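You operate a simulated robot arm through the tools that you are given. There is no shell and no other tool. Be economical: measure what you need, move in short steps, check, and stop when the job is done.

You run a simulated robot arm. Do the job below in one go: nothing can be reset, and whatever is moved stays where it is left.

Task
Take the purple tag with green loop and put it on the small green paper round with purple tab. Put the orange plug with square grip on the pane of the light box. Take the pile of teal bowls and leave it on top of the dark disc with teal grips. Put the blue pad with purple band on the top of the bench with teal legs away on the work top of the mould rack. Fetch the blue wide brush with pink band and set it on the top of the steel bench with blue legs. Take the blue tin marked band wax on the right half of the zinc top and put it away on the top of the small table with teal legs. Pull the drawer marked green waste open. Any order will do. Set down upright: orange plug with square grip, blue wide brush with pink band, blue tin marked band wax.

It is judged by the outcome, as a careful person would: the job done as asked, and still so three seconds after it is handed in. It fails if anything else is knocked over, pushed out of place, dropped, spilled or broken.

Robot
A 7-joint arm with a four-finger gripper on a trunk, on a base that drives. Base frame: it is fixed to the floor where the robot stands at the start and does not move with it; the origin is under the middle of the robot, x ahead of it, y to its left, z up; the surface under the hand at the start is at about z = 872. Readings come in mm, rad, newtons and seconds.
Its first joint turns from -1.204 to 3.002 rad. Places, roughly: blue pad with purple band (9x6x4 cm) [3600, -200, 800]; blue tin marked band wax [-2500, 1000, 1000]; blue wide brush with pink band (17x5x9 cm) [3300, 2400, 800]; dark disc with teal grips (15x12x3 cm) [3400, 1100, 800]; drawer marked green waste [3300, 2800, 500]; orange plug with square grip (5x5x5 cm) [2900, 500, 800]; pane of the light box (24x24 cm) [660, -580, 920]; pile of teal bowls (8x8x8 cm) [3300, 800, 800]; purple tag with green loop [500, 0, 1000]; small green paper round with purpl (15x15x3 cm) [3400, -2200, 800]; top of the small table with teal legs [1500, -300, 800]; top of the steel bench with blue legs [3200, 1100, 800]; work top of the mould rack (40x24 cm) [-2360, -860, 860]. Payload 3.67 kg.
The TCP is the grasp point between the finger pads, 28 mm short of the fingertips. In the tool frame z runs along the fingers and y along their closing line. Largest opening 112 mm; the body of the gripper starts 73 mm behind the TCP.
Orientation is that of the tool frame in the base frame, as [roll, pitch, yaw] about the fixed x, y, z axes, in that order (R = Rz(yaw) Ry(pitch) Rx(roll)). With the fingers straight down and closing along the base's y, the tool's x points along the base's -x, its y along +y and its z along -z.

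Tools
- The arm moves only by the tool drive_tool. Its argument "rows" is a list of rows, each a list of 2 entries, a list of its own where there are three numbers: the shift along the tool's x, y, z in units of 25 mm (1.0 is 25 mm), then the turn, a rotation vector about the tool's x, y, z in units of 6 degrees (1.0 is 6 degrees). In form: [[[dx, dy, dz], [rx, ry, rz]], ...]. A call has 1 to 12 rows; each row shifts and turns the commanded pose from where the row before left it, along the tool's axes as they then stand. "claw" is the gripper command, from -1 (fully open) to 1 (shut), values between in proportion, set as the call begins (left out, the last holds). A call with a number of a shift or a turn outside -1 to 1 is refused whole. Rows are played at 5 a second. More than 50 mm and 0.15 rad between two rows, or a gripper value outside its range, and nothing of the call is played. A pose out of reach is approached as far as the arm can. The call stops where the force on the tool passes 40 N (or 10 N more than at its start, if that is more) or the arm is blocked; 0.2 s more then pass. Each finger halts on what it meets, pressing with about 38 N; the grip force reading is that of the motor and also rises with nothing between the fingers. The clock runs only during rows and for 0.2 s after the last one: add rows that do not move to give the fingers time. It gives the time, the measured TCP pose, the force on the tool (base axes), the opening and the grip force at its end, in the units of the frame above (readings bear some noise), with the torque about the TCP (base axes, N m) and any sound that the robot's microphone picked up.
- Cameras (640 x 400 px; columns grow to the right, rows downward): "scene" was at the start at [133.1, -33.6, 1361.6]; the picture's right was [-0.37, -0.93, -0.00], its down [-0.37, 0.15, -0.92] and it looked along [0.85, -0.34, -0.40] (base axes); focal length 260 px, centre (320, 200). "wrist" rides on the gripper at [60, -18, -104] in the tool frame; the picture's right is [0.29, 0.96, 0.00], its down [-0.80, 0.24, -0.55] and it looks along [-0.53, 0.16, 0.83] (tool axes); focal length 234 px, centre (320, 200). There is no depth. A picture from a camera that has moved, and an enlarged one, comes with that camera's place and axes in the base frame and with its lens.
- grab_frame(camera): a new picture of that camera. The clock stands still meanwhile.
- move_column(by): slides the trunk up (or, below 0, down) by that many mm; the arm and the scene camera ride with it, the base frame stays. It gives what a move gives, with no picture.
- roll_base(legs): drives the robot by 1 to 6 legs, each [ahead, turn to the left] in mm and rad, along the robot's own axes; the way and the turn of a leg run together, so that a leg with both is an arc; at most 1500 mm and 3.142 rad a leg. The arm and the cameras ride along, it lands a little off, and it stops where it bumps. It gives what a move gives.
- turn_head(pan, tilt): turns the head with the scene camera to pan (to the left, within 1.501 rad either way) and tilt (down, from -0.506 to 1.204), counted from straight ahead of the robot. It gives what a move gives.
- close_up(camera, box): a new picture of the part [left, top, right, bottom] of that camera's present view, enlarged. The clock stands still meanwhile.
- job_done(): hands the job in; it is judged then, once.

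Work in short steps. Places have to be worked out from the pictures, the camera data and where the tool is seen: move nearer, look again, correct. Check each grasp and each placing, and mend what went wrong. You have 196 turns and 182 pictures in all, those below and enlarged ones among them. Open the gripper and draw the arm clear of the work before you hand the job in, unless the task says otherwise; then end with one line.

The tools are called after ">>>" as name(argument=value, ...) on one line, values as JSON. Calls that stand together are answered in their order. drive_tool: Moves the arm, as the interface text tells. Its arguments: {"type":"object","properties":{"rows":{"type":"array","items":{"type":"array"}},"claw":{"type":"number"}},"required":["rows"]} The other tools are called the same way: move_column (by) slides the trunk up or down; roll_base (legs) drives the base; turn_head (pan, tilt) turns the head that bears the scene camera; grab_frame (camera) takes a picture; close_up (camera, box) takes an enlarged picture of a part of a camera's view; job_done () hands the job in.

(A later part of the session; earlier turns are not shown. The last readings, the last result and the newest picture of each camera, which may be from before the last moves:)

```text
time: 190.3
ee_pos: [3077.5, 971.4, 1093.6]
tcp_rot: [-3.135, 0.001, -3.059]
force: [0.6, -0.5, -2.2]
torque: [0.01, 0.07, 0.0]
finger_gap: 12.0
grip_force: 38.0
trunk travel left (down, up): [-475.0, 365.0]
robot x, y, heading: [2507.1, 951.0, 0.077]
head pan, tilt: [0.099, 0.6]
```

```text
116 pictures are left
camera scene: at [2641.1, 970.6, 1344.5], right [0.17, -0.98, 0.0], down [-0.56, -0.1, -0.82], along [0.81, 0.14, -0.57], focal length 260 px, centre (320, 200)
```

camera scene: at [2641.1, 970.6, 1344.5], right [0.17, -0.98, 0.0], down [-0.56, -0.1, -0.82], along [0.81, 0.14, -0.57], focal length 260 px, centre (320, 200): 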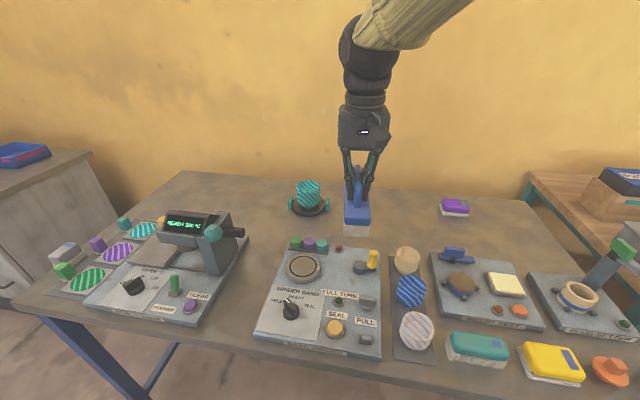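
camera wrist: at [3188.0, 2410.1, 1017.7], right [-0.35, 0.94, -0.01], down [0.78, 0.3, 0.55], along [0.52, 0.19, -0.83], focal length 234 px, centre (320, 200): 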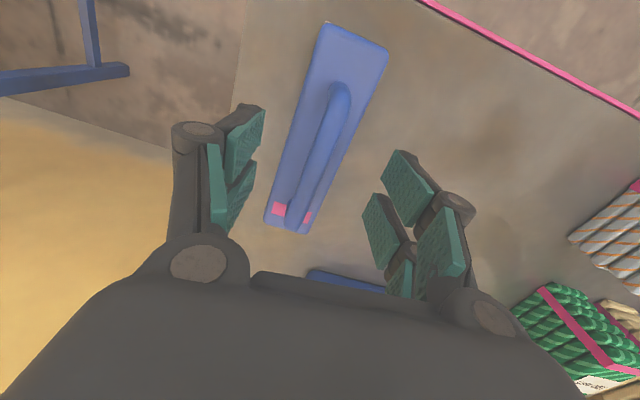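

The spot at about [3345, 900] is free. I carry the brush there at height.

>>> drive_tool(rows=[[[-0.95, -0.353, 0], [0, 0, 0]], [[-0.95, -0.353, 0], [0, 0, 0]], [[-0.95, -0.353, 0], [0, 0, 0]], [[-0.95, -0.353, 0], [0, 0, 0]], [[-0.95, -0.353, 0], [0, 0, 0]], [[-0.95, -0.353, 0], [0, 0, 0]], [[-0.95, -0.353, 0], [0, 0, 0]], [[-0.95, -0.353, 0], [0, 0, 0]], [[-0.95, -0.353, 0], [0, 0, 0]], [[-0.95, -0.353, 0], [0, 0, 0]], [[-0.95, -0.353, 0], [0, 0, 0]]])

>>> drive_tool(rows=[[[0, 0, 1], [0, 0, 0]], [[0, 0, 1], [0, 0, 0]], [[0, 0, 1], [0, 0, 0]], [[0, 0, 1], [0, 0, 0]], [[0, 0, 1], [0, 0, 0]], [[0, 0, 1], [0, 0, 0]], [[0, 0, 0.6], [0, 0, 0]]])

>>> close_up(camera="scene", box=[270, 130, 450, 260])

>>> grab_frame(camera="wrist")

```text
time: 192.7
ee_pos: [3346.5, 897.6, 1093.0]
tcp_rot: [-3.132, 0.0, -3.059]
force: [0.0, 0.3, -1.2]
torque: [0.0, 0.01, 0.0]
finger_gap: 11.8
grip_force: 37.5
trunk travel left (down, up): [-475.0, 365.0]
robot x, y, heading: [2506.6, 951.8, 0.074]
head pan, tilt: [0.099, 0.6]
```

```text
time: 194.3
ee_pos: [3346.6, 896.4, 930.5]
tcp_rot: [-3.133, 0.002, -3.06]
force: [-0.4, 0.1, -2.1]
torque: [0.03, 0.02, 0.01]
finger_gap: 12.1
grip_force: 38.0
trunk travel left (down, up): [-475.0, 365.0]
robot x, y, heading: [2502.4, 950.1, 0.072]
head pan, tilt: [0.099, 0.6]
```

```text
3.08 times, centred on (360, 195) of scene
camera zoom: at [2639.6, 970.3, 1344.8], right [0.17, -0.98, 0.0], down [-0.56, -0.1, -0.82], along [0.81, 0.14, -0.57], focal length 799 px, centre (197, 215)
```

zoom: 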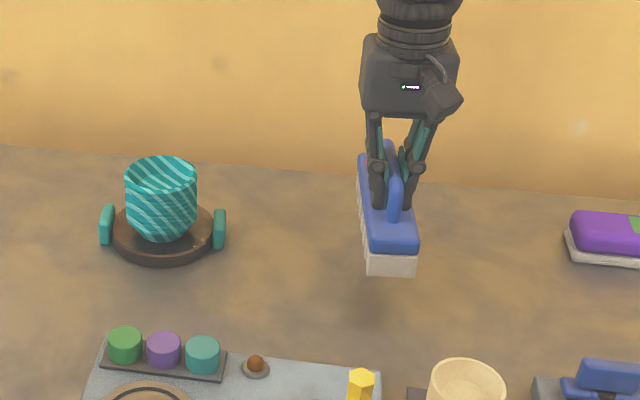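

```text
114 pictures are left
camera wrist: at [3287.8, 874.9, 1034.8], right [-0.37, 0.93, -0.01], down [0.77, 0.31, 0.55], along [0.52, 0.19, -0.83], focal length 234 px, centre (320, 200)
```

wrist: 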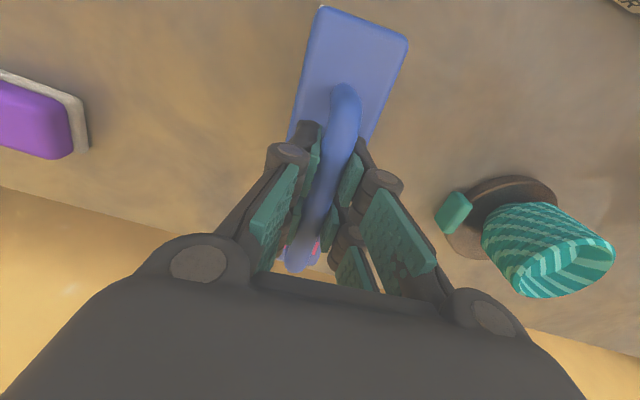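

Clear of everything; about 35–40 mm above the bench. I lower gently.

>>> drive_tool(rows=[[[0, 0, 0.5], [0, 0, 0]], [[0, 0, 0.3], [0, 0, 0]], [[0, 0, 0.2], [0, 0, 0]], [[0, 0, 0.12], [0, 0, 0]], [[0, 0, 0.12], [0, 0, 0]]])

>>> close_up(camera="scene", box=[270, 130, 450, 260])

```text
time: 195.5
ee_pos: [3345.4, 895.1, 899.6]
tcp_rot: [-3.135, 0.001, -3.058]
force: [0.0, 0.4, -1.5]
torque: [0.04, 0.0, 0.01]
finger_gap: 12.0
grip_force: 37.8
trunk travel left (down, up): [-475.0, 365.0]
robot x, y, heading: [2503.2, 951.5, 0.071]
head pan, tilt: [0.099, 0.6]
```

```text
3.08 times, centred on (360, 195) of scene
camera zoom: at [2639.6, 970.3, 1344.7], right [0.17, -0.98, 0.0], down [-0.56, -0.1, -0.82], along [0.81, 0.14, -0.57], focal length 799 px, centre (197, 215)
```

zoom: 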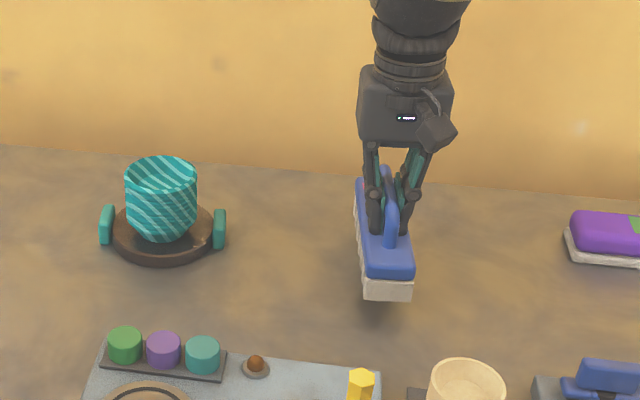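

>>> drive_tool(rows=[[[0, 0, 0.12], [0, 0, 0]], [[0, 0, 0.12], [0, 0, 0]], [[0, 0, 0.12], [0, 0, 0]], [[0, 0, 0.12], [0, 0, 0]], [[0, 0, 0.12], [0, 0, 0]]])

>>> close_up(camera="scene", box=[270, 130, 450, 260])

```text
time: 196.7
ee_pos: [3345.6, 895.0, 884.1]
tcp_rot: [-3.133, 0.002, -3.059]
force: [-0.4, -0.4, -2.1]
torque: [0.0, 0.07, -0.01]
finger_gap: 11.8
grip_force: 38.1
trunk travel left (down, up): [-475.0, 365.0]
robot x, y, heading: [2506.5, 949.2, 0.072]
head pan, tilt: [0.099, 0.6]
```

```text
3.08 times, centred on (360, 195) of scene
camera zoom: at [2639.5, 970.3, 1344.7], right [0.17, -0.98, 0.0], down [-0.56, -0.1, -0.82], along [0.81, 0.14, -0.57], focal length 799 px, centre (197, 215)
```

zoom: 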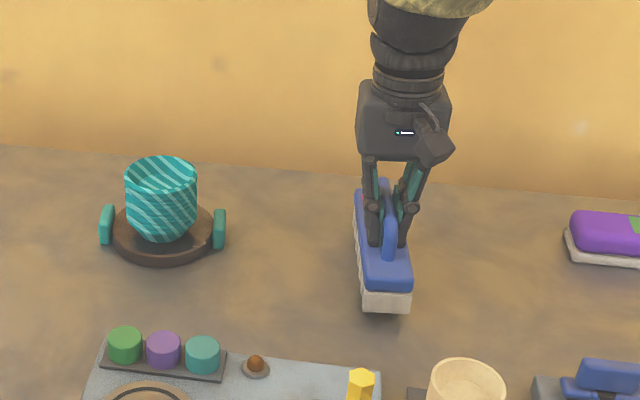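

No contact yet; I keep lowering in 3 mm steps.

>>> drive_tool(rows=[[[0, 0, 0.12], [0, 0, 0]], [[0, 0, 0.12], [0, 0, 0]], [[0, 0, 0.12], [0, 0, 0]], [[0, 0, 0.12], [0, 0, 0]]])

>>> drive_tool(rows=[[[0, 0, 0.1], [0, 0, 0]], [[0, 0, 0.1], [0, 0, 0]]])

```text
time: 197.7
ee_pos: [3346.1, 896.0, 872.4]
tcp_rot: [-3.133, 0.003, -3.061]
force: [-0.1, 0.4, -1.0]
torque: [0.0, 0.02, 0.02]
finger_gap: 12.1
grip_force: 37.6
trunk travel left (down, up): [-475.0, 365.0]
robot x, y, heading: [2504.8, 952.3, 0.072]
head pan, tilt: [0.099, 0.6]
```

```text
time: 198.3
ee_pos: [3345.3, 894.8, 870.9]
tcp_rot: [-3.133, 0.004, -3.059]
force: [0.9, -1.6, 20.8]
torque: [0.0, 1.2, 0.06]
finger_gap: 11.9
grip_force: 38.1
trunk travel left (down, up): [-475.0, 365.0]
robot x, y, heading: [2504.4, 953.3, 0.074]
head pan, tilt: [0.099, 0.6]
```

Contact at 21 N. I release and rise.

>>> drive_tool(rows=[[[0, 0, 0], [0, 0, 0]], [[0, 0, 0], [0, 0, 0]]], claw=0.2)

>>> drive_tool(rows=[[[0, 0, -0.5], [0, 0, 0]], [[0, 0, -1], [0, 0, 0]], [[0, 0, -1], [0, 0, 0]], [[0, 0, -1], [0, 0, 0]], [[0, 0, -1], [0, 0, 0]], [[0, 0, -1], [0, 0, 0]], [[0, 0, -1], [0, 0, 0]], [[0, 0, -1], [0, 0, 0]], [[0, 0, -1], [0, 0, 0]]])

>>> grab_frame(camera="scene")

```text
time: 198.9
ee_pos: [3344.9, 893.9, 869.1]
tcp_rot: [-3.132, 0.003, -3.06]
force: [-0.9, 0.8, 24.5]
torque: [0.0, 0.03, -0.02]
finger_gap: 44.8
grip_force: 12.4
trunk travel left (down, up): [-475.0, 365.0]
robot x, y, heading: [2503.9, 952.6, 0.072]
head pan, tilt: [0.099, 0.6]
```

```text
time: 200.9
ee_pos: [3344.6, 895.8, 1081.3]
tcp_rot: [-3.132, 0.001, -3.059]
force: [-0.2, -0.5, 0.3]
torque: [-0.02, -0.01, 0.01]
finger_gap: 44.7
grip_force: 0.1
trunk travel left (down, up): [-475.0, 365.0]
robot x, y, heading: [2506.9, 946.3, 0.074]
head pan, tilt: [0.099, 0.6]
```

```text
111 pictures are left
camera scene: at [2638.6, 970.3, 1344.8], right [0.17, -0.98, 0.0], down [-0.56, -0.1, -0.83], along [0.81, 0.14, -0.56], focal length 260 px, centre (320, 200)
```

scene: 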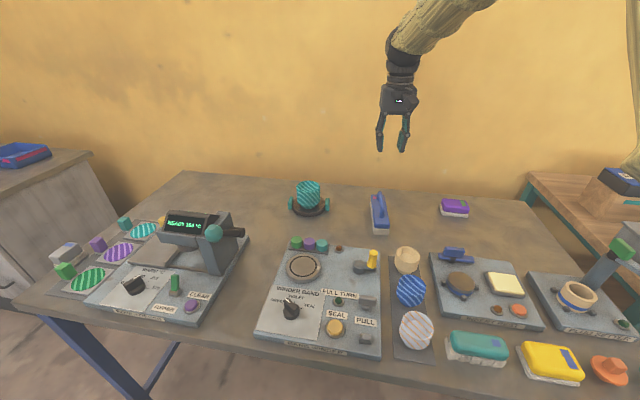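

The brush stands on the bench. Next the drawer: I retract and drive to face the green front from y ≈ 2840.

>>> drive_tool(rows=[[[1, 0.3, 0], [0, 0, 0]], [[1, 0.3, 0], [0, 0, 0]], [[1, 0.3, 0], [0, 0, 0]], [[1, 0.3, 0], [0, 0, 0]], [[1, 0.3, 0], [0, 0, 0]], [[1, 0.2, 0], [0, 0, 0]], [[1, 0, 0], [0, 0, 0]], [[1, 0, 0], [0, 0, 0]], [[1, 0, 0], [0, 0, 0]], [[1, 0, 0], [0, 0, 0]], [[1, 0, 0], [0, 0, 0]]])

>>> roll_base(legs=[[-260, 0], [0, 1.497], [1500, 0], [390, 0], [0, -1.571]])

>>> turn_head(pan=0.0, tilt=0.7)

>>> grab_frame(camera="scene")

```text
time: 203.3
ee_pos: [3067.6, 914.1, 1079.2]
tcp_rot: [-3.131, 0.0, -3.062]
force: [0.3, -1.0, 0.1]
torque: [0.01, -0.05, -0.01]
finger_gap: 44.8
grip_force: 0.0
trunk travel left (down, up): [-475.0, 365.0]
robot x, y, heading: [2501.8, 952.9, 0.077]
head pan, tilt: [0.099, 0.6]
```

```text
time: 221.8
ee_pos: [2794.7, 2766.6, 1079.9]
tcp_rot: [-3.132, 0.002, -3.129]
force: [-0.7, -1.0, -0.9]
torque: [0.02, 0.0, 0.0]
finger_gap: 44.8
grip_force: 0.0
trunk travel left (down, up): [-475.0, 365.0]
robot x, y, heading: [2234.6, 2836.1, 0.008]
head pan, tilt: [0.099, 0.6]
```

```text
time: 222.5
ee_pos: [2795.1, 2766.6, 1078.9]
tcp_rot: [-3.133, 0.001, -3.127]
force: [-0.1, 0.1, 0.8]
torque: [0.02, 0.03, -0.01]
finger_gap: 44.8
grip_force: 0.0
trunk travel left (down, up): [-475.0, 365.0]
robot x, y, heading: [2239.0, 2838.7, 0.006]
head pan, tilt: [0.0, 0.7]
```

```text
110 pictures are left
camera scene: at [2367.4, 2840.9, 1336.2], right [0.01, -1.0, 0.0], down [-0.64, -0.01, -0.77], along [0.77, 0.01, -0.64], focal length 260 px, centre (320, 200)
```

scene: 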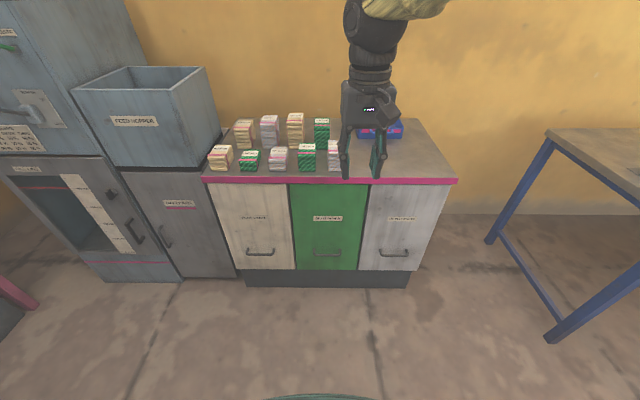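

Handle near [3080, 2822, 455]. I lower the trunk and view the handle from lower down.

>>> move_column(by=-450)

>>> turn_head(pan=0.0, tilt=0.5)

>>> grab_frame(camera="scene")

```text
refused: -450 is not a number from -400 to 400
```

```text
time: 223.2
ee_pos: [2794.2, 2766.3, 1079.3]
tcp_rot: [-3.132, 0.001, -3.128]
force: [0.8, 0.7, 0.5]
torque: [-0.03, 0.0, 0.02]
finger_gap: 44.8
grip_force: 0.1
trunk travel left (down, up): [-475.0, 365.0]
robot x, y, heading: [2239.1, 2838.9, 0.008]
head pan, tilt: [0.0, 0.499]
```

```text
109 pictures are left
camera scene: at [2373.5, 2840.9, 1353.8], right [0.01, -1.0, 0.0], down [-0.48, 0.0, -0.88], along [0.88, 0.01, -0.48], focal length 260 px, centre (320, 200)
```

scene: 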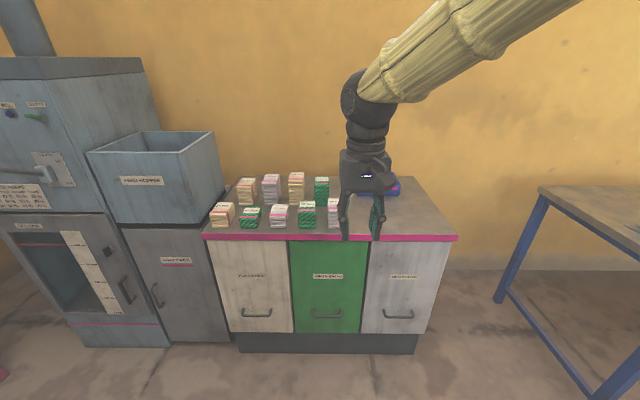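

I lower by 400 and turn the hand 90° about its axis while free.

>>> move_column(by=-400)

>>> drive_tool(rows=[[[0, 0, 0], [0, 0, 1]], [[0, 0, 0], [0, 0, 1]], [[0, 0, 0], [0, 0, 1]], [[0, 0, 0], [0, 0, 1]], [[0, 0, 0], [0, 0, 1]], [[0, 0, 0], [0, 0, 1]], [[0, 0, 0], [0, 0, 1]], [[0, 0, 0], [0, 0, 1]], [[0, 0, 0], [0, 0, 1]], [[0, 0, 0], [0, 0, 1]], [[0, 0, 0], [0, 0, 1]], [[0, 0, 0], [0, 0, 1]]])

>>> drive_tool(rows=[[[0, 0, 0], [0, 0, 1]], [[0, 0, 0], [0, 0, 1]], [[0, 0, 0], [0, 0, 1]], [[0, 0, 0], [-1, 0, 0]], [[0, 0, 0], [-1, 0, 0]], [[0, 0, 0], [-1, 0, 0]], [[0, 0, 0], [-1, 0, 0]], [[0, 0, 0], [-1, 0, 0]], [[0, 0, 0], [-1, 0, 0]], [[0, 0, 0], [-1, 0, 0]], [[0, 0, 0], [-1, 0, 0]]])

>>> grab_frame(camera="scene")

>>> grab_frame(camera="wrist")

```text
time: 227.0
ee_pos: [2794.9, 2765.9, 678.0]
tcp_rot: [-3.133, 0.001, -3.127]
force: [-0.2, -0.5, 0.0]
torque: [-0.02, 0.03, 0.04]
finger_gap: 44.9
grip_force: 0.0
trunk travel left (down, up): [-75.0, 765.0]
robot x, y, heading: [2234.3, 2839.4, 0.005]
head pan, tilt: [0.0, 0.499]
```

```text
time: 229.6
ee_pos: [2794.1, 2766.2, 678.3]
tcp_rot: [-3.141, 0.009, 1.897]
force: [0.8, -0.1, -0.3]
torque: [0.0, 0.01, 0.04]
finger_gap: 44.8
grip_force: 0.0
trunk travel left (down, up): [-75.0, 765.0]
robot x, y, heading: [2233.0, 2845.2, 0.006]
head pan, tilt: [0.0, 0.499]
```

```text
time: 232.0
ee_pos: [2836.6, 2720.1, 758.8]
tcp_rot: [2.329, 0.011, 1.606]
force: [-0.3, -1.3, 0.1]
torque: [0.07, 0.01, 0.06]
finger_gap: 44.8
grip_force: 0.1
out of reach, approached as far as the arm can: row 9, 10, 11
trunk travel left (down, up): [-75.0, 765.0]
robot x, y, heading: [2228.8, 2836.0, 0.009]
head pan, tilt: [0.0, 0.499]
```

```text
108 pictures are left
camera scene: at [2373.8, 2836.2, 954.2], right [0.01, -1.0, -0.01], down [-0.48, 0.0, -0.88], along [0.88, 0.01, -0.48], focal length 260 px, centre (320, 200)
```

scene: 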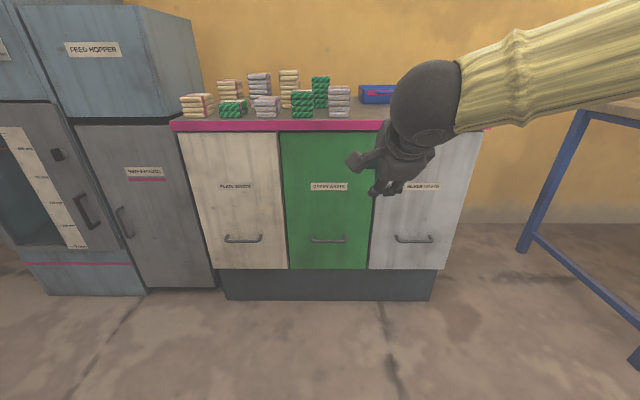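

```text
107 pictures are left
camera wrist: at [2747.0, 2779.0, 816.6], right [0.65, 0.32, 0.69], down [-0.21, -0.8, 0.56], along [0.73, -0.51, -0.45], focal length 234 px, centre (320, 200)
```

wrist: 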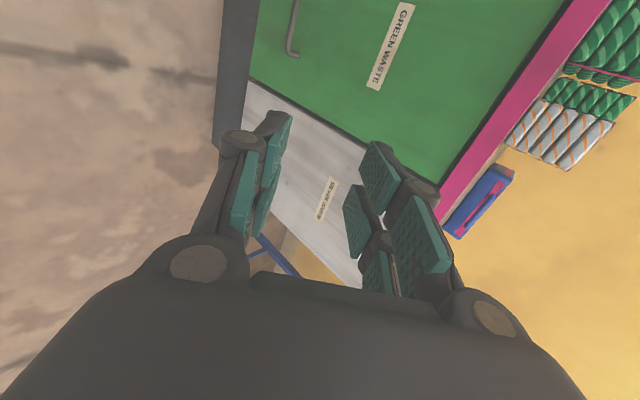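

I zoom on the handle for a precise position.

>>> close_up(camera="scene", box=[270, 190, 390, 280])

>>> close_up(camera="wrist", box=[240, 0, 400, 100])

```text
4.44 times, centred on (330, 235) of scene
camera zoom: at [2373.8, 2836.2, 954.2], right [0.01, -1.0, -0.01], down [-0.48, 0.0, -0.88], along [0.88, 0.01, -0.48], focal length 1154 px, centre (276, 44)
```

zoom: 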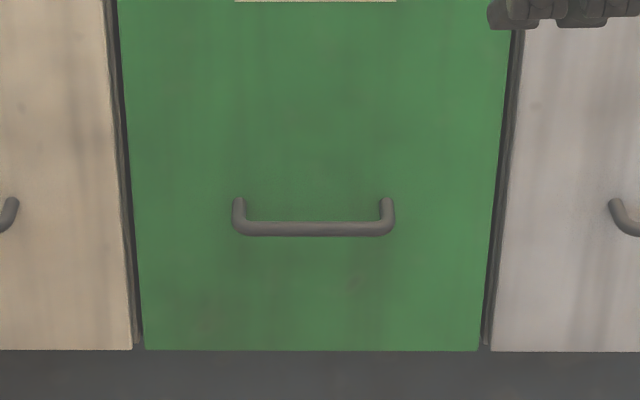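

```text
4.00 times, centred on (320, 50) of wrist
camera zoom: at [2747.0, 2779.0, 816.6], right [0.65, 0.32, 0.69], down [-0.21, -0.8, 0.56], along [0.73, -0.51, -0.45], focal length 937 px, centre (320, 800)
```

zoom: 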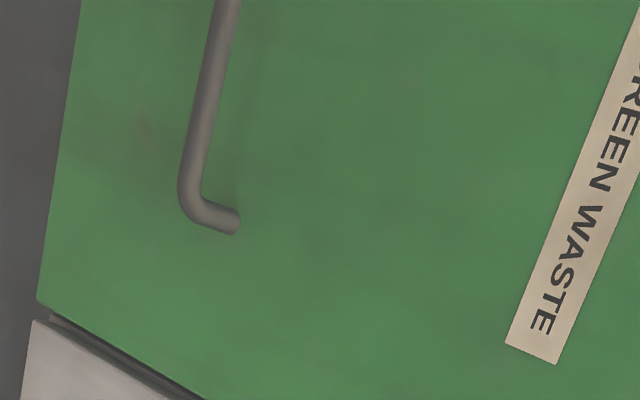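

The bar is at [3126, 2816, 372], standing ~38 mm off the face. I lower fully, drive in 150 and take the pose.

>>> move_column(by=-70)

>>> roll_base(legs=[[130, 0]])

>>> drive_tool(rows=[[[0, 0, 0], [0, 0, 0]]], claw=-0.1)

```text
time: 233.1
ee_pos: [2836.0, 2724.2, 688.3]
tcp_rot: [2.328, 0.018, 1.607]
force: [0.1, -0.5, 0.6]
torque: [0.0, 0.0, -0.03]
finger_gap: 44.9
grip_force: 0.0
trunk travel left (down, up): [-5.0, 835.0]
robot x, y, heading: [2233.3, 2837.3, 0.007]
head pan, tilt: [0.0, 0.499]
```

```text
time: 234.4
ee_pos: [2966.6, 2726.4, 686.9]
tcp_rot: [2.328, 0.017, 1.606]
force: [-0.7, -0.3, -0.5]
torque: [0.03, 0.02, 0.02]
finger_gap: 45.0
grip_force: 0.0
trunk travel left (down, up): [-5.0, 835.0]
robot x, y, heading: [2365.1, 2840.5, 0.007]
head pan, tilt: [0.0, 0.499]
```

```text
time: 234.8
ee_pos: [2965.4, 2727.1, 688.2]
tcp_rot: [2.328, 0.017, 1.607]
force: [0.2, -0.1, 0.7]
torque: [0.01, 0.0, -0.01]
finger_gap: 61.7
grip_force: 0.0
trunk travel left (down, up): [-5.0, 835.0]
robot x, y, heading: [2366.1, 2838.9, 0.012]
head pan, tilt: [0.0, 0.499]
```

I set a 36 mm opening and move along to a pre-grasp 90 mm short of the bar on the 45° line.

>>> drive_tool(rows=[[[0.334, -0.466, 0.986], [0, 0, 0]], [[0.334, -0.466, 0.986], [0, 0, 0]], [[0.334, -0.466, 0.986], [0, 0, 0]], [[0.334, -0.466, 0.986], [0, 0, 0]], [[0.334, -0.466, 0.986], [0, 0, 0]], [[0.334, -0.466, 0.986], [0, 0, 0]], [[0.334, -0.466, 0.986], [0, 0, 0]], [[0.334, -0.466, 0.986], [0, 0, 0]], [[0.334, -0.466, 0.986], [0, 0, 0]], [[0.334, -0.466, 0.986], [0, 0, 0]]], claw=0.35)

>>> grab_frame(camera="wrist")

>>> grab_frame(camera="scene")

```text
time: 237.0
ee_pos: [2965.3, 2727.0, 687.9]
tcp_rot: [2.329, 0.019, 1.607]
force: [0.1, 0.1, 0.4]
torque: [0.01, 0.01, 0.03]
finger_gap: 36.3
grip_force: 0.0
out of reach, approached as far as the arm can: row 1, 2, 3, 4, 5, 6, 7, 8, 9, 10
trunk travel left (down, up): [-5.0, 835.0]
robot x, y, heading: [2367.5, 2838.0, 0.011]
head pan, tilt: [0.0, 0.499]
```

```text
104 pictures are left
camera wrist: at [2876.3, 2785.0, 746.6], right [0.65, 0.32, 0.69], down [-0.21, -0.8, 0.57], along [0.73, -0.51, -0.45], focal length 234 px, centre (320, 200)
```

wrist: 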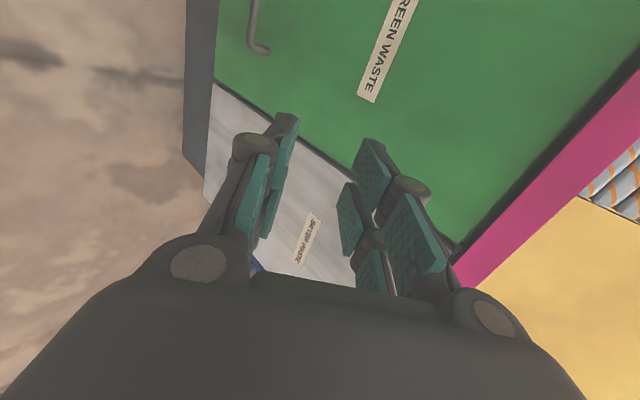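

```text
103 pictures are left
camera scene: at [2503.3, 2842.3, 883.9], right [0.01, -1.0, 0.0], down [-0.48, 0.0, -0.88], along [0.88, 0.01, -0.48], focal length 260 px, centre (320, 200)
```

scene: 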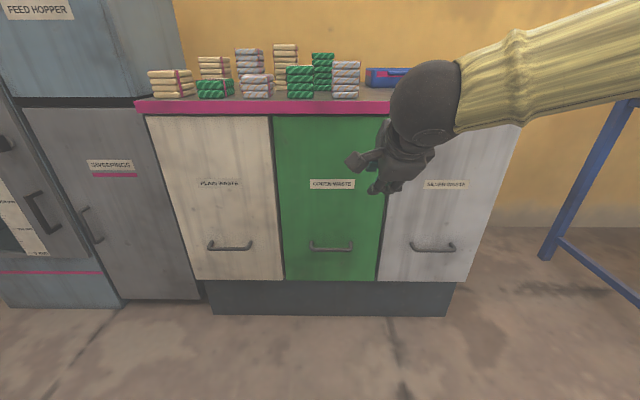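

The 45° tilt is at the wrist's limit. I reduce the tilt to ~30° and see how the pose responds.

>>> drive_tool(rows=[[[0, 0, 0], [1, 0, 0]], [[0, 0, 0], [1, 0, 0]], [[0, 0, 0], [0.7, 0, 0]]])

```text
time: 237.8
ee_pos: [2965.6, 2726.9, 687.5]
tcp_rot: [2.612, 0.018, 1.608]
force: [-0.5, -0.6, -0.5]
torque: [0.02, 0.04, 0.01]
finger_gap: 36.3
grip_force: 0.0
trunk travel left (down, up): [-5.0, 835.0]
robot x, y, heading: [2367.2, 2844.8, 0.013]
head pan, tilt: [0.0, 0.499]
```

It responds. Now I move to a pre-grasp 100 mm short of the bar along the 30° line.

>>> drive_tool(rows=[[[0.302, -0.068, 0.93], [0, 0, 0]], [[0.302, -0.068, 0.93], [0, 0, 0]], [[0.302, -0.068, 0.93], [0, 0, 0]], [[0.302, -0.068, 0.93], [0, 0, 0]], [[0.302, -0.068, 0.93], [0, 0, 0]], [[0.302, -0.068, 0.93], [0, 0, 0]], [[0.302, -0.068, 0.93], [0, 0, 0]], [[0.302, -0.068, 0.93], [0, 0, 0]], [[0.302, -0.068, 0.93], [0, 0, 0]], [[0.302, -0.068, 0.93], [0, 0, 0]], [[0.302, -0.068, 0.93], [0, 0, 0]]])

>>> grab_frame(camera="wrist")

>>> grab_frame(camera="scene")

```text
time: 240.2
ee_pos: [3076.4, 2810.3, 456.9]
tcp_rot: [2.61, 0.018, 1.608]
force: [-0.3, 0.2, 1.3]
torque: [0.0, 0.01, 0.02]
finger_gap: 36.6
grip_force: 0.1
trunk travel left (down, up): [-5.0, 835.0]
robot x, y, heading: [2365.2, 2838.9, 0.011]
head pan, tilt: [0.0, 0.499]
```

```text
102 pictures are left
camera wrist: at [3006.4, 2869.0, 536.9], right [0.81, 0.33, 0.48], down [-0.05, -0.79, 0.61], along [0.58, -0.52, -0.63], focal length 234 px, centre (320, 200)
```

wrist: 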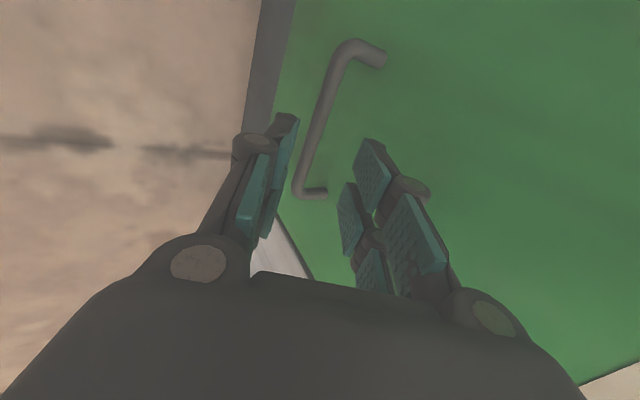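

```text
101 pictures are left
camera scene: at [2503.0, 2842.4, 884.0], right [0.01, -1.0, 0.0], down [-0.48, 0.0, -0.88], along [0.88, 0.01, -0.48], focal length 260 px, centre (320, 200)
```

scene: 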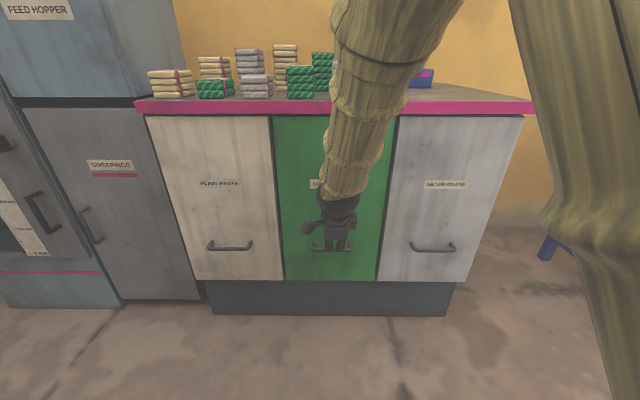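

The bar is at about [3122, 2815, 378], right on the approach line. I advance 76 mm and close.

>>> drive_tool(rows=[[[0.1, 0, 0.8], [0, 0, 0]], [[0.1, 0, 0.8], [0, 0, 0]], [[0, 0, 0.8], [0, 0, 0]], [[0, 0, 0.64], [0, 0, 0]]])

>>> grab_frame(camera="wrist")

>>> drive_tool(rows=[[[0, 0, 0], [0, 0, 0]], [[0, 0, 0], [0, 0, 0]]], claw=1)

```text
time: 241.1
ee_pos: [3110.1, 2812.9, 427.2]
tcp_rot: [2.593, -0.019, 1.596]
force: [-15.0, 4.9, 12.8]
torque: [0.05, 0.39, -0.1]
finger_gap: 39.7
grip_force: 0.3
trunk travel left (down, up): [-5.0, 835.0]
robot x, y, heading: [2365.2, 2841.9, 0.013]
head pan, tilt: [0.0, 0.499]
stopped in row 4: the force on the tool passed its limit at 56 N (the readings are from after the stop); the commanded pose is now the measured one
```

```text
100 pictures are left
camera wrist: at [3039.6, 2870.0, 508.1], right [0.81, 0.3, 0.51], down [-0.06, -0.81, 0.58], along [0.58, -0.5, -0.64], focal length 234 px, centre (320, 200)
```

wrist: 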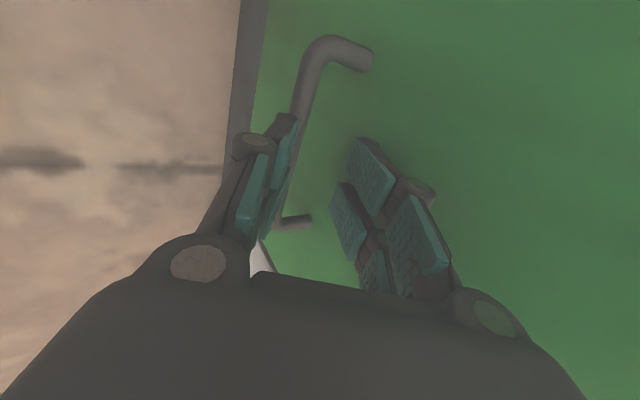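

```text
time: 241.5
ee_pos: [3109.5, 2810.9, 424.8]
tcp_rot: [2.599, -0.02, 1.596]
force: [0.4, 1.0, 0.0]
torque: [-0.01, 0.02, 0.03]
finger_gap: 0.0
grip_force: 35.9
trunk travel left (down, up): [-5.0, 835.0]
robot x, y, heading: [2365.0, 2837.1, 0.013]
head pan, tilt: [0.0, 0.499]
stopped in row 1: the force on the tool passed its limit at 53 N (the readings are from after the stop); the commanded pose is now the measured one
```

The upper finger touched the face early; the bar lies lower and nearer than thought. I back off, open and re-measure.

>>> drive_tool(rows=[[[0, -0.4, -1], [0, 0, 0]], [[0, -0.4, -1], [0, 0, 0]], [[0, 0, 0], [0, 0, 0]]], claw=0.35)

>>> close_up(camera="wrist", box=[220, 0, 460, 240])

```text
time: 242.3
ee_pos: [3065.6, 2812.2, 457.4]
tcp_rot: [2.601, -0.015, 1.596]
force: [-0.1, 0.3, 0.1]
torque: [-0.01, 0.03, 0.0]
finger_gap: 36.3
grip_force: 0.0
trunk travel left (down, up): [-5.0, 835.0]
robot x, y, heading: [2366.0, 2840.6, 0.01]
head pan, tilt: [0.0, 0.499]
```

```text
1.67 times, centred on (340, 120) of wrist
camera zoom: at [2995.3, 2870.2, 538.4], right [0.81, 0.3, 0.5], down [-0.06, -0.81, 0.58], along [0.58, -0.51, -0.64], focal length 390 px, centre (287, 333)
```

zoom: 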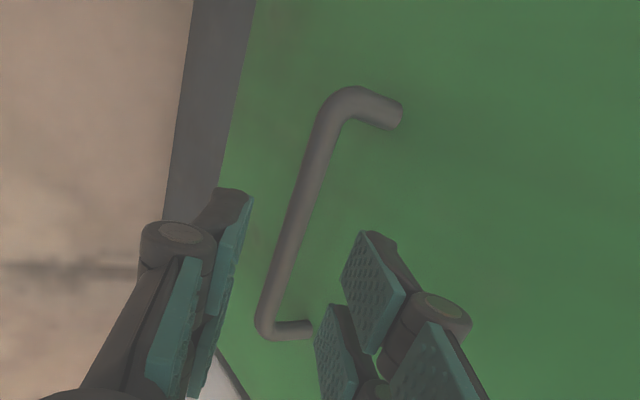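

Re-measured: bar [3114, 2814, 386], face at x ≈ 3151. I narrow to 28 mm, shift 5 mm along the closing line and advance 68 mm.

>>> drive_tool(rows=[[[0, 0.19, 0.7], [0, 0, 0]], [[0, 0, 0.7], [0, 0, 0]], [[0, 0, 0.7], [0, 0, 0]], [[0, 0, 0.6], [0, 0, 0]]], claw=0.48)

>>> close_up(camera="wrist", box=[220, 0, 460, 240])

```text
time: 243.3
ee_pos: [3106.8, 2812.5, 413.0]
tcp_rot: [2.589, -0.039, 1.588]
force: [-4.3, 1.1, -1.2]
torque: [0.0, 0.14, 0.11]
finger_gap: 31.2
grip_force: 2.3
trunk travel left (down, up): [-5.0, 835.0]
robot x, y, heading: [2366.7, 2840.3, 0.01]
head pan, tilt: [0.0, 0.499]
```

```text
1.67 times, centred on (340, 120) of wrist
camera zoom: at [3036.2, 2867.8, 495.1], right [0.81, 0.28, 0.51], down [-0.07, -0.82, 0.57], along [0.58, -0.5, -0.64], focal length 390 px, centre (287, 333)
```

zoom: 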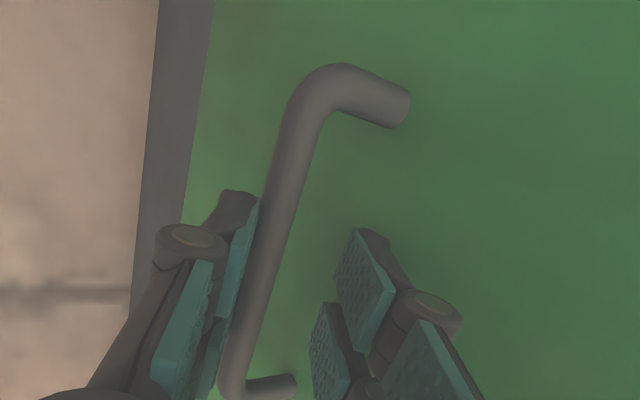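

The bar is now between the fingers. I close.

>>> drive_tool(rows=[[[0, 0, 0], [0, 0, 0]], [[0, 0, 0], [0, 0, 0]]], claw=1)

>>> close_up(camera="wrist", box=[220, 0, 460, 240])

```text
time: 243.7
ee_pos: [3099.1, 2810.0, 407.1]
tcp_rot: [2.608, -0.038, 1.59]
force: [-15.4, 0.6, -7.4]
torque: [0.15, 0.52, 2.16]
finger_gap: 11.8
grip_force: 38.2
trunk travel left (down, up): [-5.0, 835.0]
robot x, y, heading: [2361.7, 2842.1, 0.012]
head pan, tilt: [0.0, 0.499]
stopped in row 2: the force on the tool passed its limit at 49 N (the readings are from after the stop); the commanded pose is now the measured one
```

```text
1.67 times, centred on (340, 120) of wrist
camera zoom: at [3030.8, 2867.4, 490.6], right [0.82, 0.28, 0.5], down [-0.06, -0.82, 0.57], along [0.57, -0.49, -0.66], focal length 390 px, centre (287, 333)
```

zoom: 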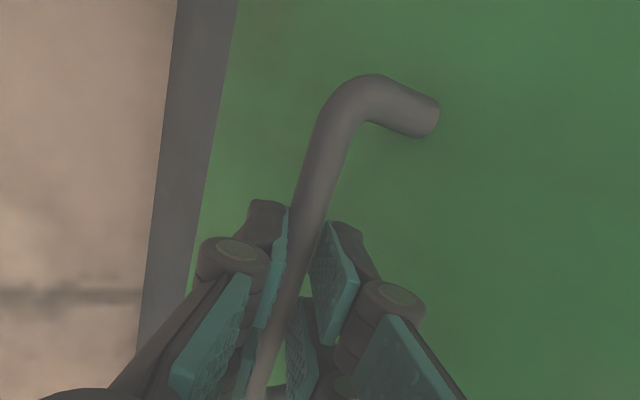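

Bar gripped (11.8 mm). I pull by backing the base.

>>> roll_base(legs=[[-150, 0]])

>>> grab_frame(camera="scene")

```text
time: 245.1
ee_pos: [2948.7, 2811.5, 408.1]
tcp_rot: [2.605, -0.041, 1.593]
force: [0.5, 8.1, -20.2]
torque: [-0.79, 0.23, 1.54]
finger_gap: 11.9
grip_force: 44.4
trunk travel left (down, up): [-5.0, 835.0]
robot x, y, heading: [2211.8, 2837.9, 0.011]
head pan, tilt: [0.0, 0.499]
```

```text
96 pictures are left
camera scene: at [2350.0, 2841.4, 883.7], right [0.01, -1.0, 0.0], down [-0.48, -0.01, -0.88], along [0.88, 0.01, -0.48], focal length 260 px, centre (320, 200)
```

scene: 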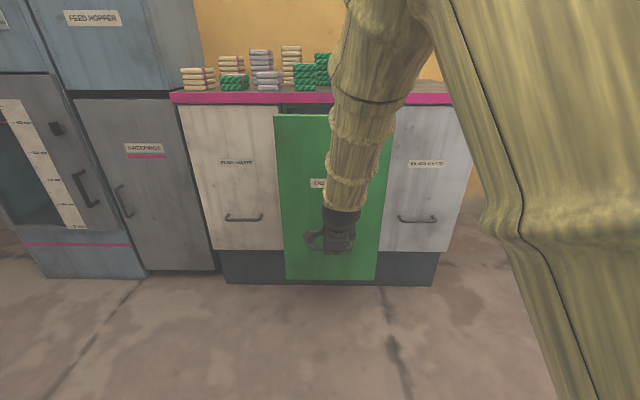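

The drawer is opening. I pull further.

>>> roll_base(legs=[[-140, 0]])

>>> grab_frame(camera="scene")

```text
time: 246.9
ee_pos: [2803.0, 2810.4, 407.1]
tcp_rot: [2.605, -0.043, 1.597]
force: [-0.4, -1.0, -3.6]
torque: [-1.13, 0.05, 1.05]
finger_gap: 11.9
grip_force: 44.5
trunk travel left (down, up): [-5.0, 835.0]
robot x, y, heading: [2067.8, 2835.1, 0.014]
head pan, tilt: [0.0, 0.499]
stopped in leg 1: the force on the tool passed its limit at 41 N (the readings are from after the stop); the commanded pose is now the measured one
```

```text
95 pictures are left
camera scene: at [2205.4, 2839.7, 884.0], right [0.02, -1.0, 0.0], down [-0.48, -0.01, -0.88], along [0.88, 0.01, -0.48], focal length 260 px, centre (320, 200)
```

scene: 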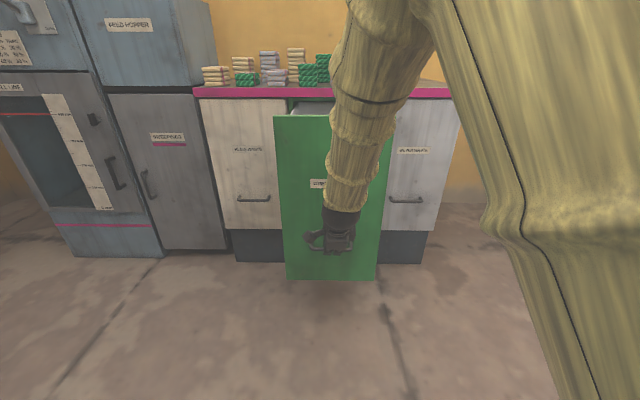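

Drawer fully out (~295 mm). I release and withdraw along the tool axis.

>>> drive_tool(rows=[[[0, 0, 0], [0, 0, 0]], [[0, 0, 0], [0, 0, 0]]], claw=0.4)

>>> drive_tool(rows=[[[0, 0, -1], [0, 0, 0]], [[0, 0, -1], [0, 0, 0]], [[0, 0, -1], [0, 0, 0]], [[0, 0, -1], [0, 0, 0]], [[0, 0, -1], [0, 0, 0]]])

>>> roll_base(legs=[[-150, 0]])

>>> grab_frame(camera="scene")

```text
time: 247.5
ee_pos: [2803.6, 2812.3, 408.3]
tcp_rot: [2.605, -0.041, 1.595]
force: [0.7, 0.3, -1.2]
torque: [0.03, -0.02, 0.02]
finger_gap: 33.7
grip_force: 0.0
trunk travel left (down, up): [-5.0, 835.0]
robot x, y, heading: [2066.6, 2837.9, 0.014]
head pan, tilt: [0.0, 0.499]
```

```text
time: 248.7
ee_pos: [2741.0, 2803.7, 505.6]
tcp_rot: [2.627, -0.061, 1.59]
force: [1.1, -0.3, -0.4]
torque: [0.07, -0.02, 0.03]
finger_gap: 33.7
grip_force: 0.1
trunk travel left (down, up): [-5.0, 835.0]
robot x, y, heading: [2066.3, 2834.5, 0.013]
head pan, tilt: [0.0, 0.499]
```

```text
time: 250.1
ee_pos: [2588.8, 2802.6, 507.5]
tcp_rot: [2.623, -0.058, 1.594]
force: [-0.9, 0.0, 0.0]
torque: [0.05, -0.02, -0.05]
finger_gap: 33.4
grip_force: 0.0
trunk travel left (down, up): [-5.0, 835.0]
robot x, y, heading: [1916.0, 2832.3, 0.01]
head pan, tilt: [0.0, 0.499]
```

```text
94 pictures are left
camera scene: at [2052.1, 2810.2, 899.5], right [-0.27, -0.96, 0.0], down [-0.31, 0.09, -0.95], along [0.91, -0.26, -0.32], focal length 260 px, centre (320, 200)
```

scene: 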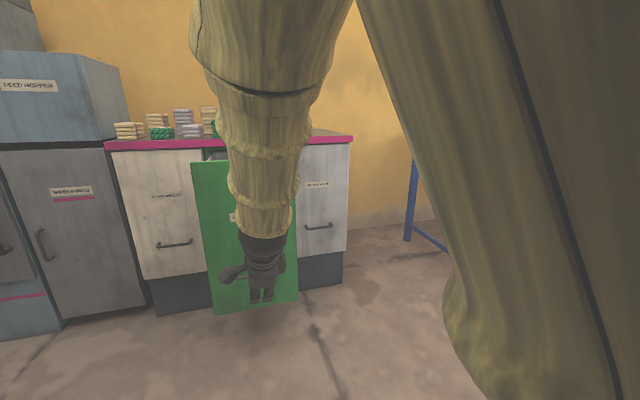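

Drawer is open. I raise the trunk back and return the hand to straight down.

>>> move_column(by=400)

>>> move_column(by=70)

>>> drive_tool(rows=[[[0, 0, -0.5], [1, 0, 0]], [[0, 0, -0.5], [1, 0, 0]], [[0, 0, -0.5], [1, 0, 0]], [[0, 0, -0.5], [1, 0, 0]], [[0, 0, -0.5], [1, 0.3, 0]], [[0, 0, 0], [0, 0.3, -1]], [[0, 0, 0], [0, 0, -1]], [[0, 0, 0], [0, 0, -1]], [[0, 0, 0], [0, 0, -1]], [[0, 0, 0], [0, 0, -1]], [[0, 0, 0], [0, 0, -1]], [[0, 0, 0], [0, 0, -1]]])

>>> drive_tool(rows=[[[0, 0, 0], [0, 0, -1]], [[0, 0, 0], [0, 0, -1]], [[0, 0, 0], [0, 0, -1]], [[0, 0, 0], [0, 0, -1]], [[0, 0, 0], [0, 0, -1]], [[0, 0, 0], [0, 0, -1]], [[0, 0, 0], [0, 0, -1]], [[0, 0, 0], [0, 0, -1]]])

```text
time: 253.9
ee_pos: [2589.6, 2803.4, 904.1]
tcp_rot: [2.628, -0.059, 1.59]
force: [-0.4, 0.7, 1.1]
torque: [0.0, 0.02, 0.02]
finger_gap: 33.8
grip_force: 0.0
trunk travel left (down, up): [-405.0, 435.0]
robot x, y, heading: [1916.1, 2833.3, 0.019]
head pan, tilt: [0.0, 0.499]
```

```text
time: 255.0
ee_pos: [2588.5, 2802.6, 974.5]
tcp_rot: [2.626, -0.057, 1.593]
force: [-0.4, -0.3, 0.8]
torque: [0.02, 0.02, -0.02]
finger_gap: 33.7
grip_force: 0.1
trunk travel left (down, up): [-475.0, 365.0]
robot x, y, heading: [1911.4, 2835.4, 0.02]
head pan, tilt: [0.0, 0.499]
```

```text
time: 257.6
ee_pos: [2569.6, 2800.4, 1037.2]
tcp_rot: [3.065, -0.094, 2.332]
force: [0.1, 0.6, 0.2]
torque: [0.02, 0.02, 0.0]
finger_gap: 33.7
grip_force: 0.1
trunk travel left (down, up): [-475.0, 365.0]
robot x, y, heading: [1912.6, 2835.9, 0.017]
head pan, tilt: [0.0, 0.499]
```

```text
time: 259.4
ee_pos: [2569.9, 2799.2, 1035.3]
tcp_rot: [3.021, -0.004, -3.117]
force: [0.5, -1.2, 1.1]
torque: [-0.01, -0.03, 0.01]
finger_gap: 33.7
grip_force: 0.0
trunk travel left (down, up): [-475.0, 365.0]
robot x, y, heading: [1919.2, 2828.4, 0.018]
head pan, tilt: [0.0, 0.499]
```

I level the hand, tuck it, and drive back to the bench for the orange plug at about [2940, 491].

>>> drive_tool(rows=[[[1, 0, -1], [1, 0, 0]], [[1, 0, -1], [0.15, 0, 0]], [[1, 0, 0], [0, 0, 0]]])

>>> roll_base(legs=[[0, -1.422], [1500, 0], [800, 0], [0, 1.404]])

>>> turn_head(pan=0.0, tilt=0.6)

>>> grab_frame(camera="scene")

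>>> grab_frame(camera="wrist")

```text
time: 260.2
ee_pos: [2494.0, 2791.7, 1086.5]
tcp_rot: [3.14, -0.005, -3.117]
force: [0.1, -0.7, 0.7]
torque: [0.1, -0.01, 0.02]
finger_gap: 33.5
grip_force: 0.0
trunk travel left (down, up): [-475.0, 365.0]
robot x, y, heading: [1916.5, 2834.7, 0.022]
head pan, tilt: [0.0, 0.499]
```

```text
time: 278.7
ee_pos: [2795.1, 419.0, 1086.6]
tcp_rot: [-3.139, -0.007, 3.068]
force: [-0.5, 0.6, 0.3]
torque: [0.01, 0.02, 0.0]
finger_gap: 33.5
grip_force: 0.1
trunk travel left (down, up): [-475.0, 365.0]
robot x, y, heading: [2223.9, 514.6, -0.083]
head pan, tilt: [0.0, 0.499]
```

```text
time: 279.3
ee_pos: [2794.3, 419.1, 1087.0]
tcp_rot: [3.142, -0.006, 3.066]
force: [0.7, 0.0, 0.0]
torque: [0.02, -0.02, 0.01]
finger_gap: 33.7
grip_force: 0.1
trunk travel left (down, up): [-475.0, 365.0]
robot x, y, heading: [2221.3, 515.7, -0.085]
head pan, tilt: [0.0, 0.6]
```

```text
93 pictures are left
camera scene: at [2356.7, 504.8, 1344.8], right [-0.08, -1.0, 0.0], down [-0.56, 0.05, -0.83], along [0.82, -0.07, -0.56], focal length 260 px, centre (320, 200)
```

scene: 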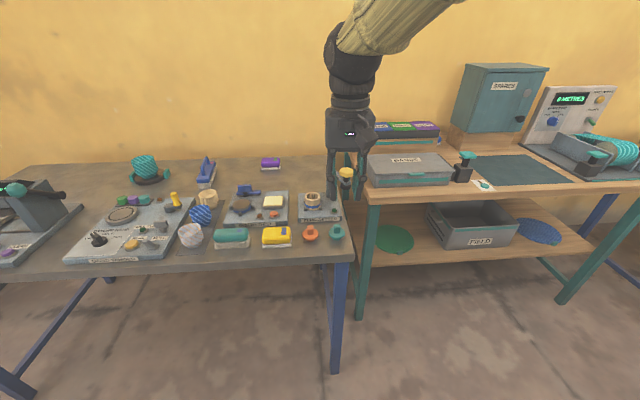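

```text
92 pictures are left
camera wrist: at [2734.4, 405.5, 1191.8], right [-0.22, 0.98, 0.0], down [0.82, 0.18, 0.55], along [0.54, 0.12, -0.84], focal length 234 px, centre (320, 200)
```

wrist: 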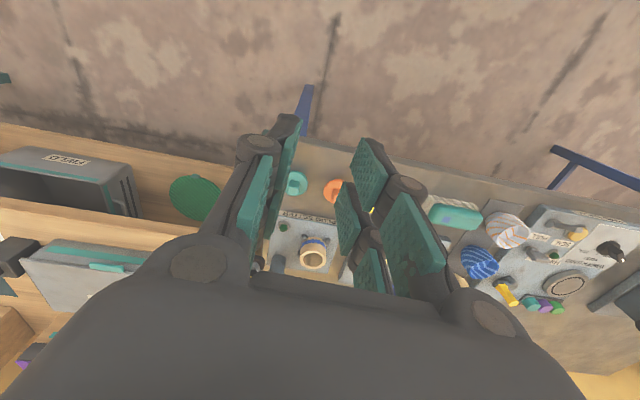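

I zoom on the plug, and move the hand over [2940, 486] opening to 80.

>>> close_up(camera="scene", box=[280, 210, 360, 260])

>>> drive_tool(rows=[[[-1, 0.32, 0], [0, 0, -0.7]], [[-1, 0.42, 0], [0, 0, 0]], [[-1, 0.42, 0], [0, 0, 0]], [[-1, 0.42, 0], [0, 0, 0]], [[-1, 0.42, 0.5], [0, 0, 0]], [[-0.8, 0.42, 1], [0, 0, 0]], [[0, 0, 1], [0, 0, 0]]], claw=-0.3)

>>> grab_frame(camera="wrist")

```text
8.00 times, centred on (320, 235) of scene
camera zoom: at [2356.7, 504.8, 1344.8], right [-0.08, -1.0, 0.0], down [-0.56, 0.05, -0.83], along [0.82, -0.07, -0.56], focal length 2077 px, centre (320, -80)
```

zoom: 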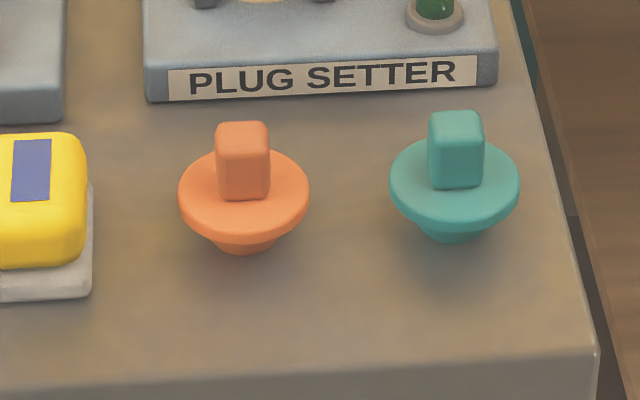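

```text
time: 280.9
ee_pos: [2941.9, 476.1, 1021.7]
tcp_rot: [3.14, -0.006, -3.14]
force: [0.0, 1.0, -0.6]
torque: [-0.04, -0.02, 0.02]
finger_gap: 72.9
grip_force: 0.1
trunk travel left (down, up): [-475.0, 365.0]
robot x, y, heading: [2221.2, 517.8, -0.079]
head pan, tilt: [0.0, 0.6]
```

```text
90 pictures are left
camera wrist: at [2882.0, 459.7, 1128.1], right [-0.29, 0.96, 0.0], down [0.8, 0.24, 0.55], along [0.53, 0.16, -0.84], focal length 234 px, centre (320, 200)
```

wrist: 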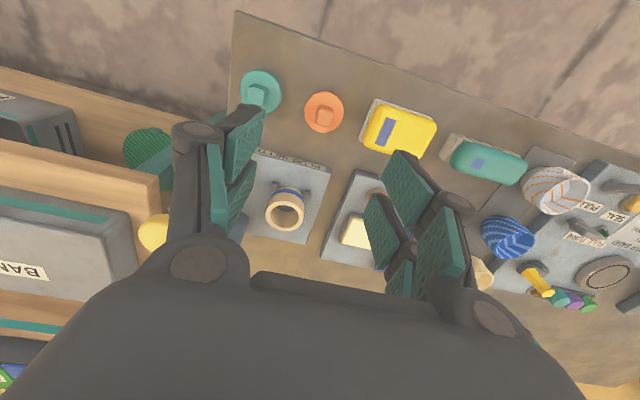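

The square knob is at about [2945, 485], top near 850. I descend to 885 and check the alignment.

>>> drive_tool(rows=[[[-0.12, 0.36, 0.6], [0, 0, 0]], [[0, 0, 1], [0, 0, 0]], [[0, 0, 1], [0, 0, 0]], [[0, 0, 1], [0, 0, 0]], [[0, 0, 1], [0, 0, 0]], [[0, 0, 0.8], [0, 0, 0]]], claw=0.1)

>>> close_up(camera="wrist", box=[220, 40, 420, 200])

>>> close_up(camera="scene", box=[260, 190, 370, 260])

```text
time: 282.3
ee_pos: [2941.0, 485.4, 888.1]
tcp_rot: [-3.141, -0.006, 3.14]
force: [-0.9, -0.1, 0.1]
torque: [0.03, -0.04, -0.02]
finger_gap: 50.1
grip_force: 0.1
trunk travel left (down, up): [-475.0, 365.0]
robot x, y, heading: [2222.4, 514.0, -0.082]
head pan, tilt: [0.0, 0.6]
```

```text
2.50 times, centred on (320, 120) of wrist
camera zoom: at [2882.2, 469.2, 992.7], right [-0.29, 0.96, 0.0], down [0.8, 0.24, 0.55], along [0.53, 0.16, -0.84], focal length 585 px, centre (320, 400)
```

zoom: 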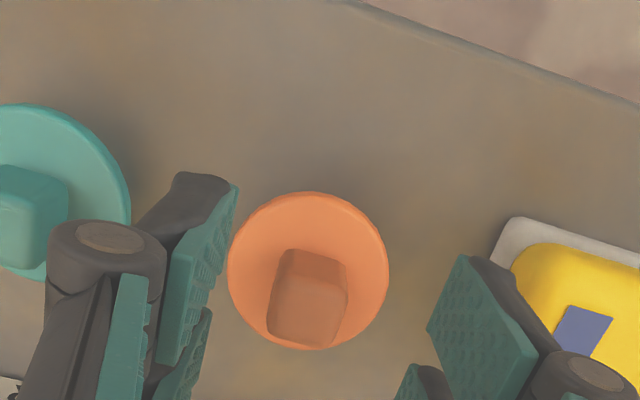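

```text
5.71 times, centred on (315, 225) of scene
camera zoom: at [2357.1, 504.9, 1344.8], right [-0.08, -1.0, 0.0], down [-0.56, 0.05, -0.82], along [0.82, -0.07, -0.57], focal length 1484 px, centre (349, 57)
```

zoom: 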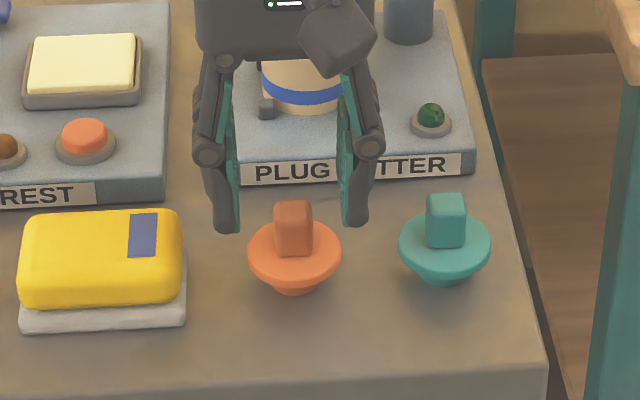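

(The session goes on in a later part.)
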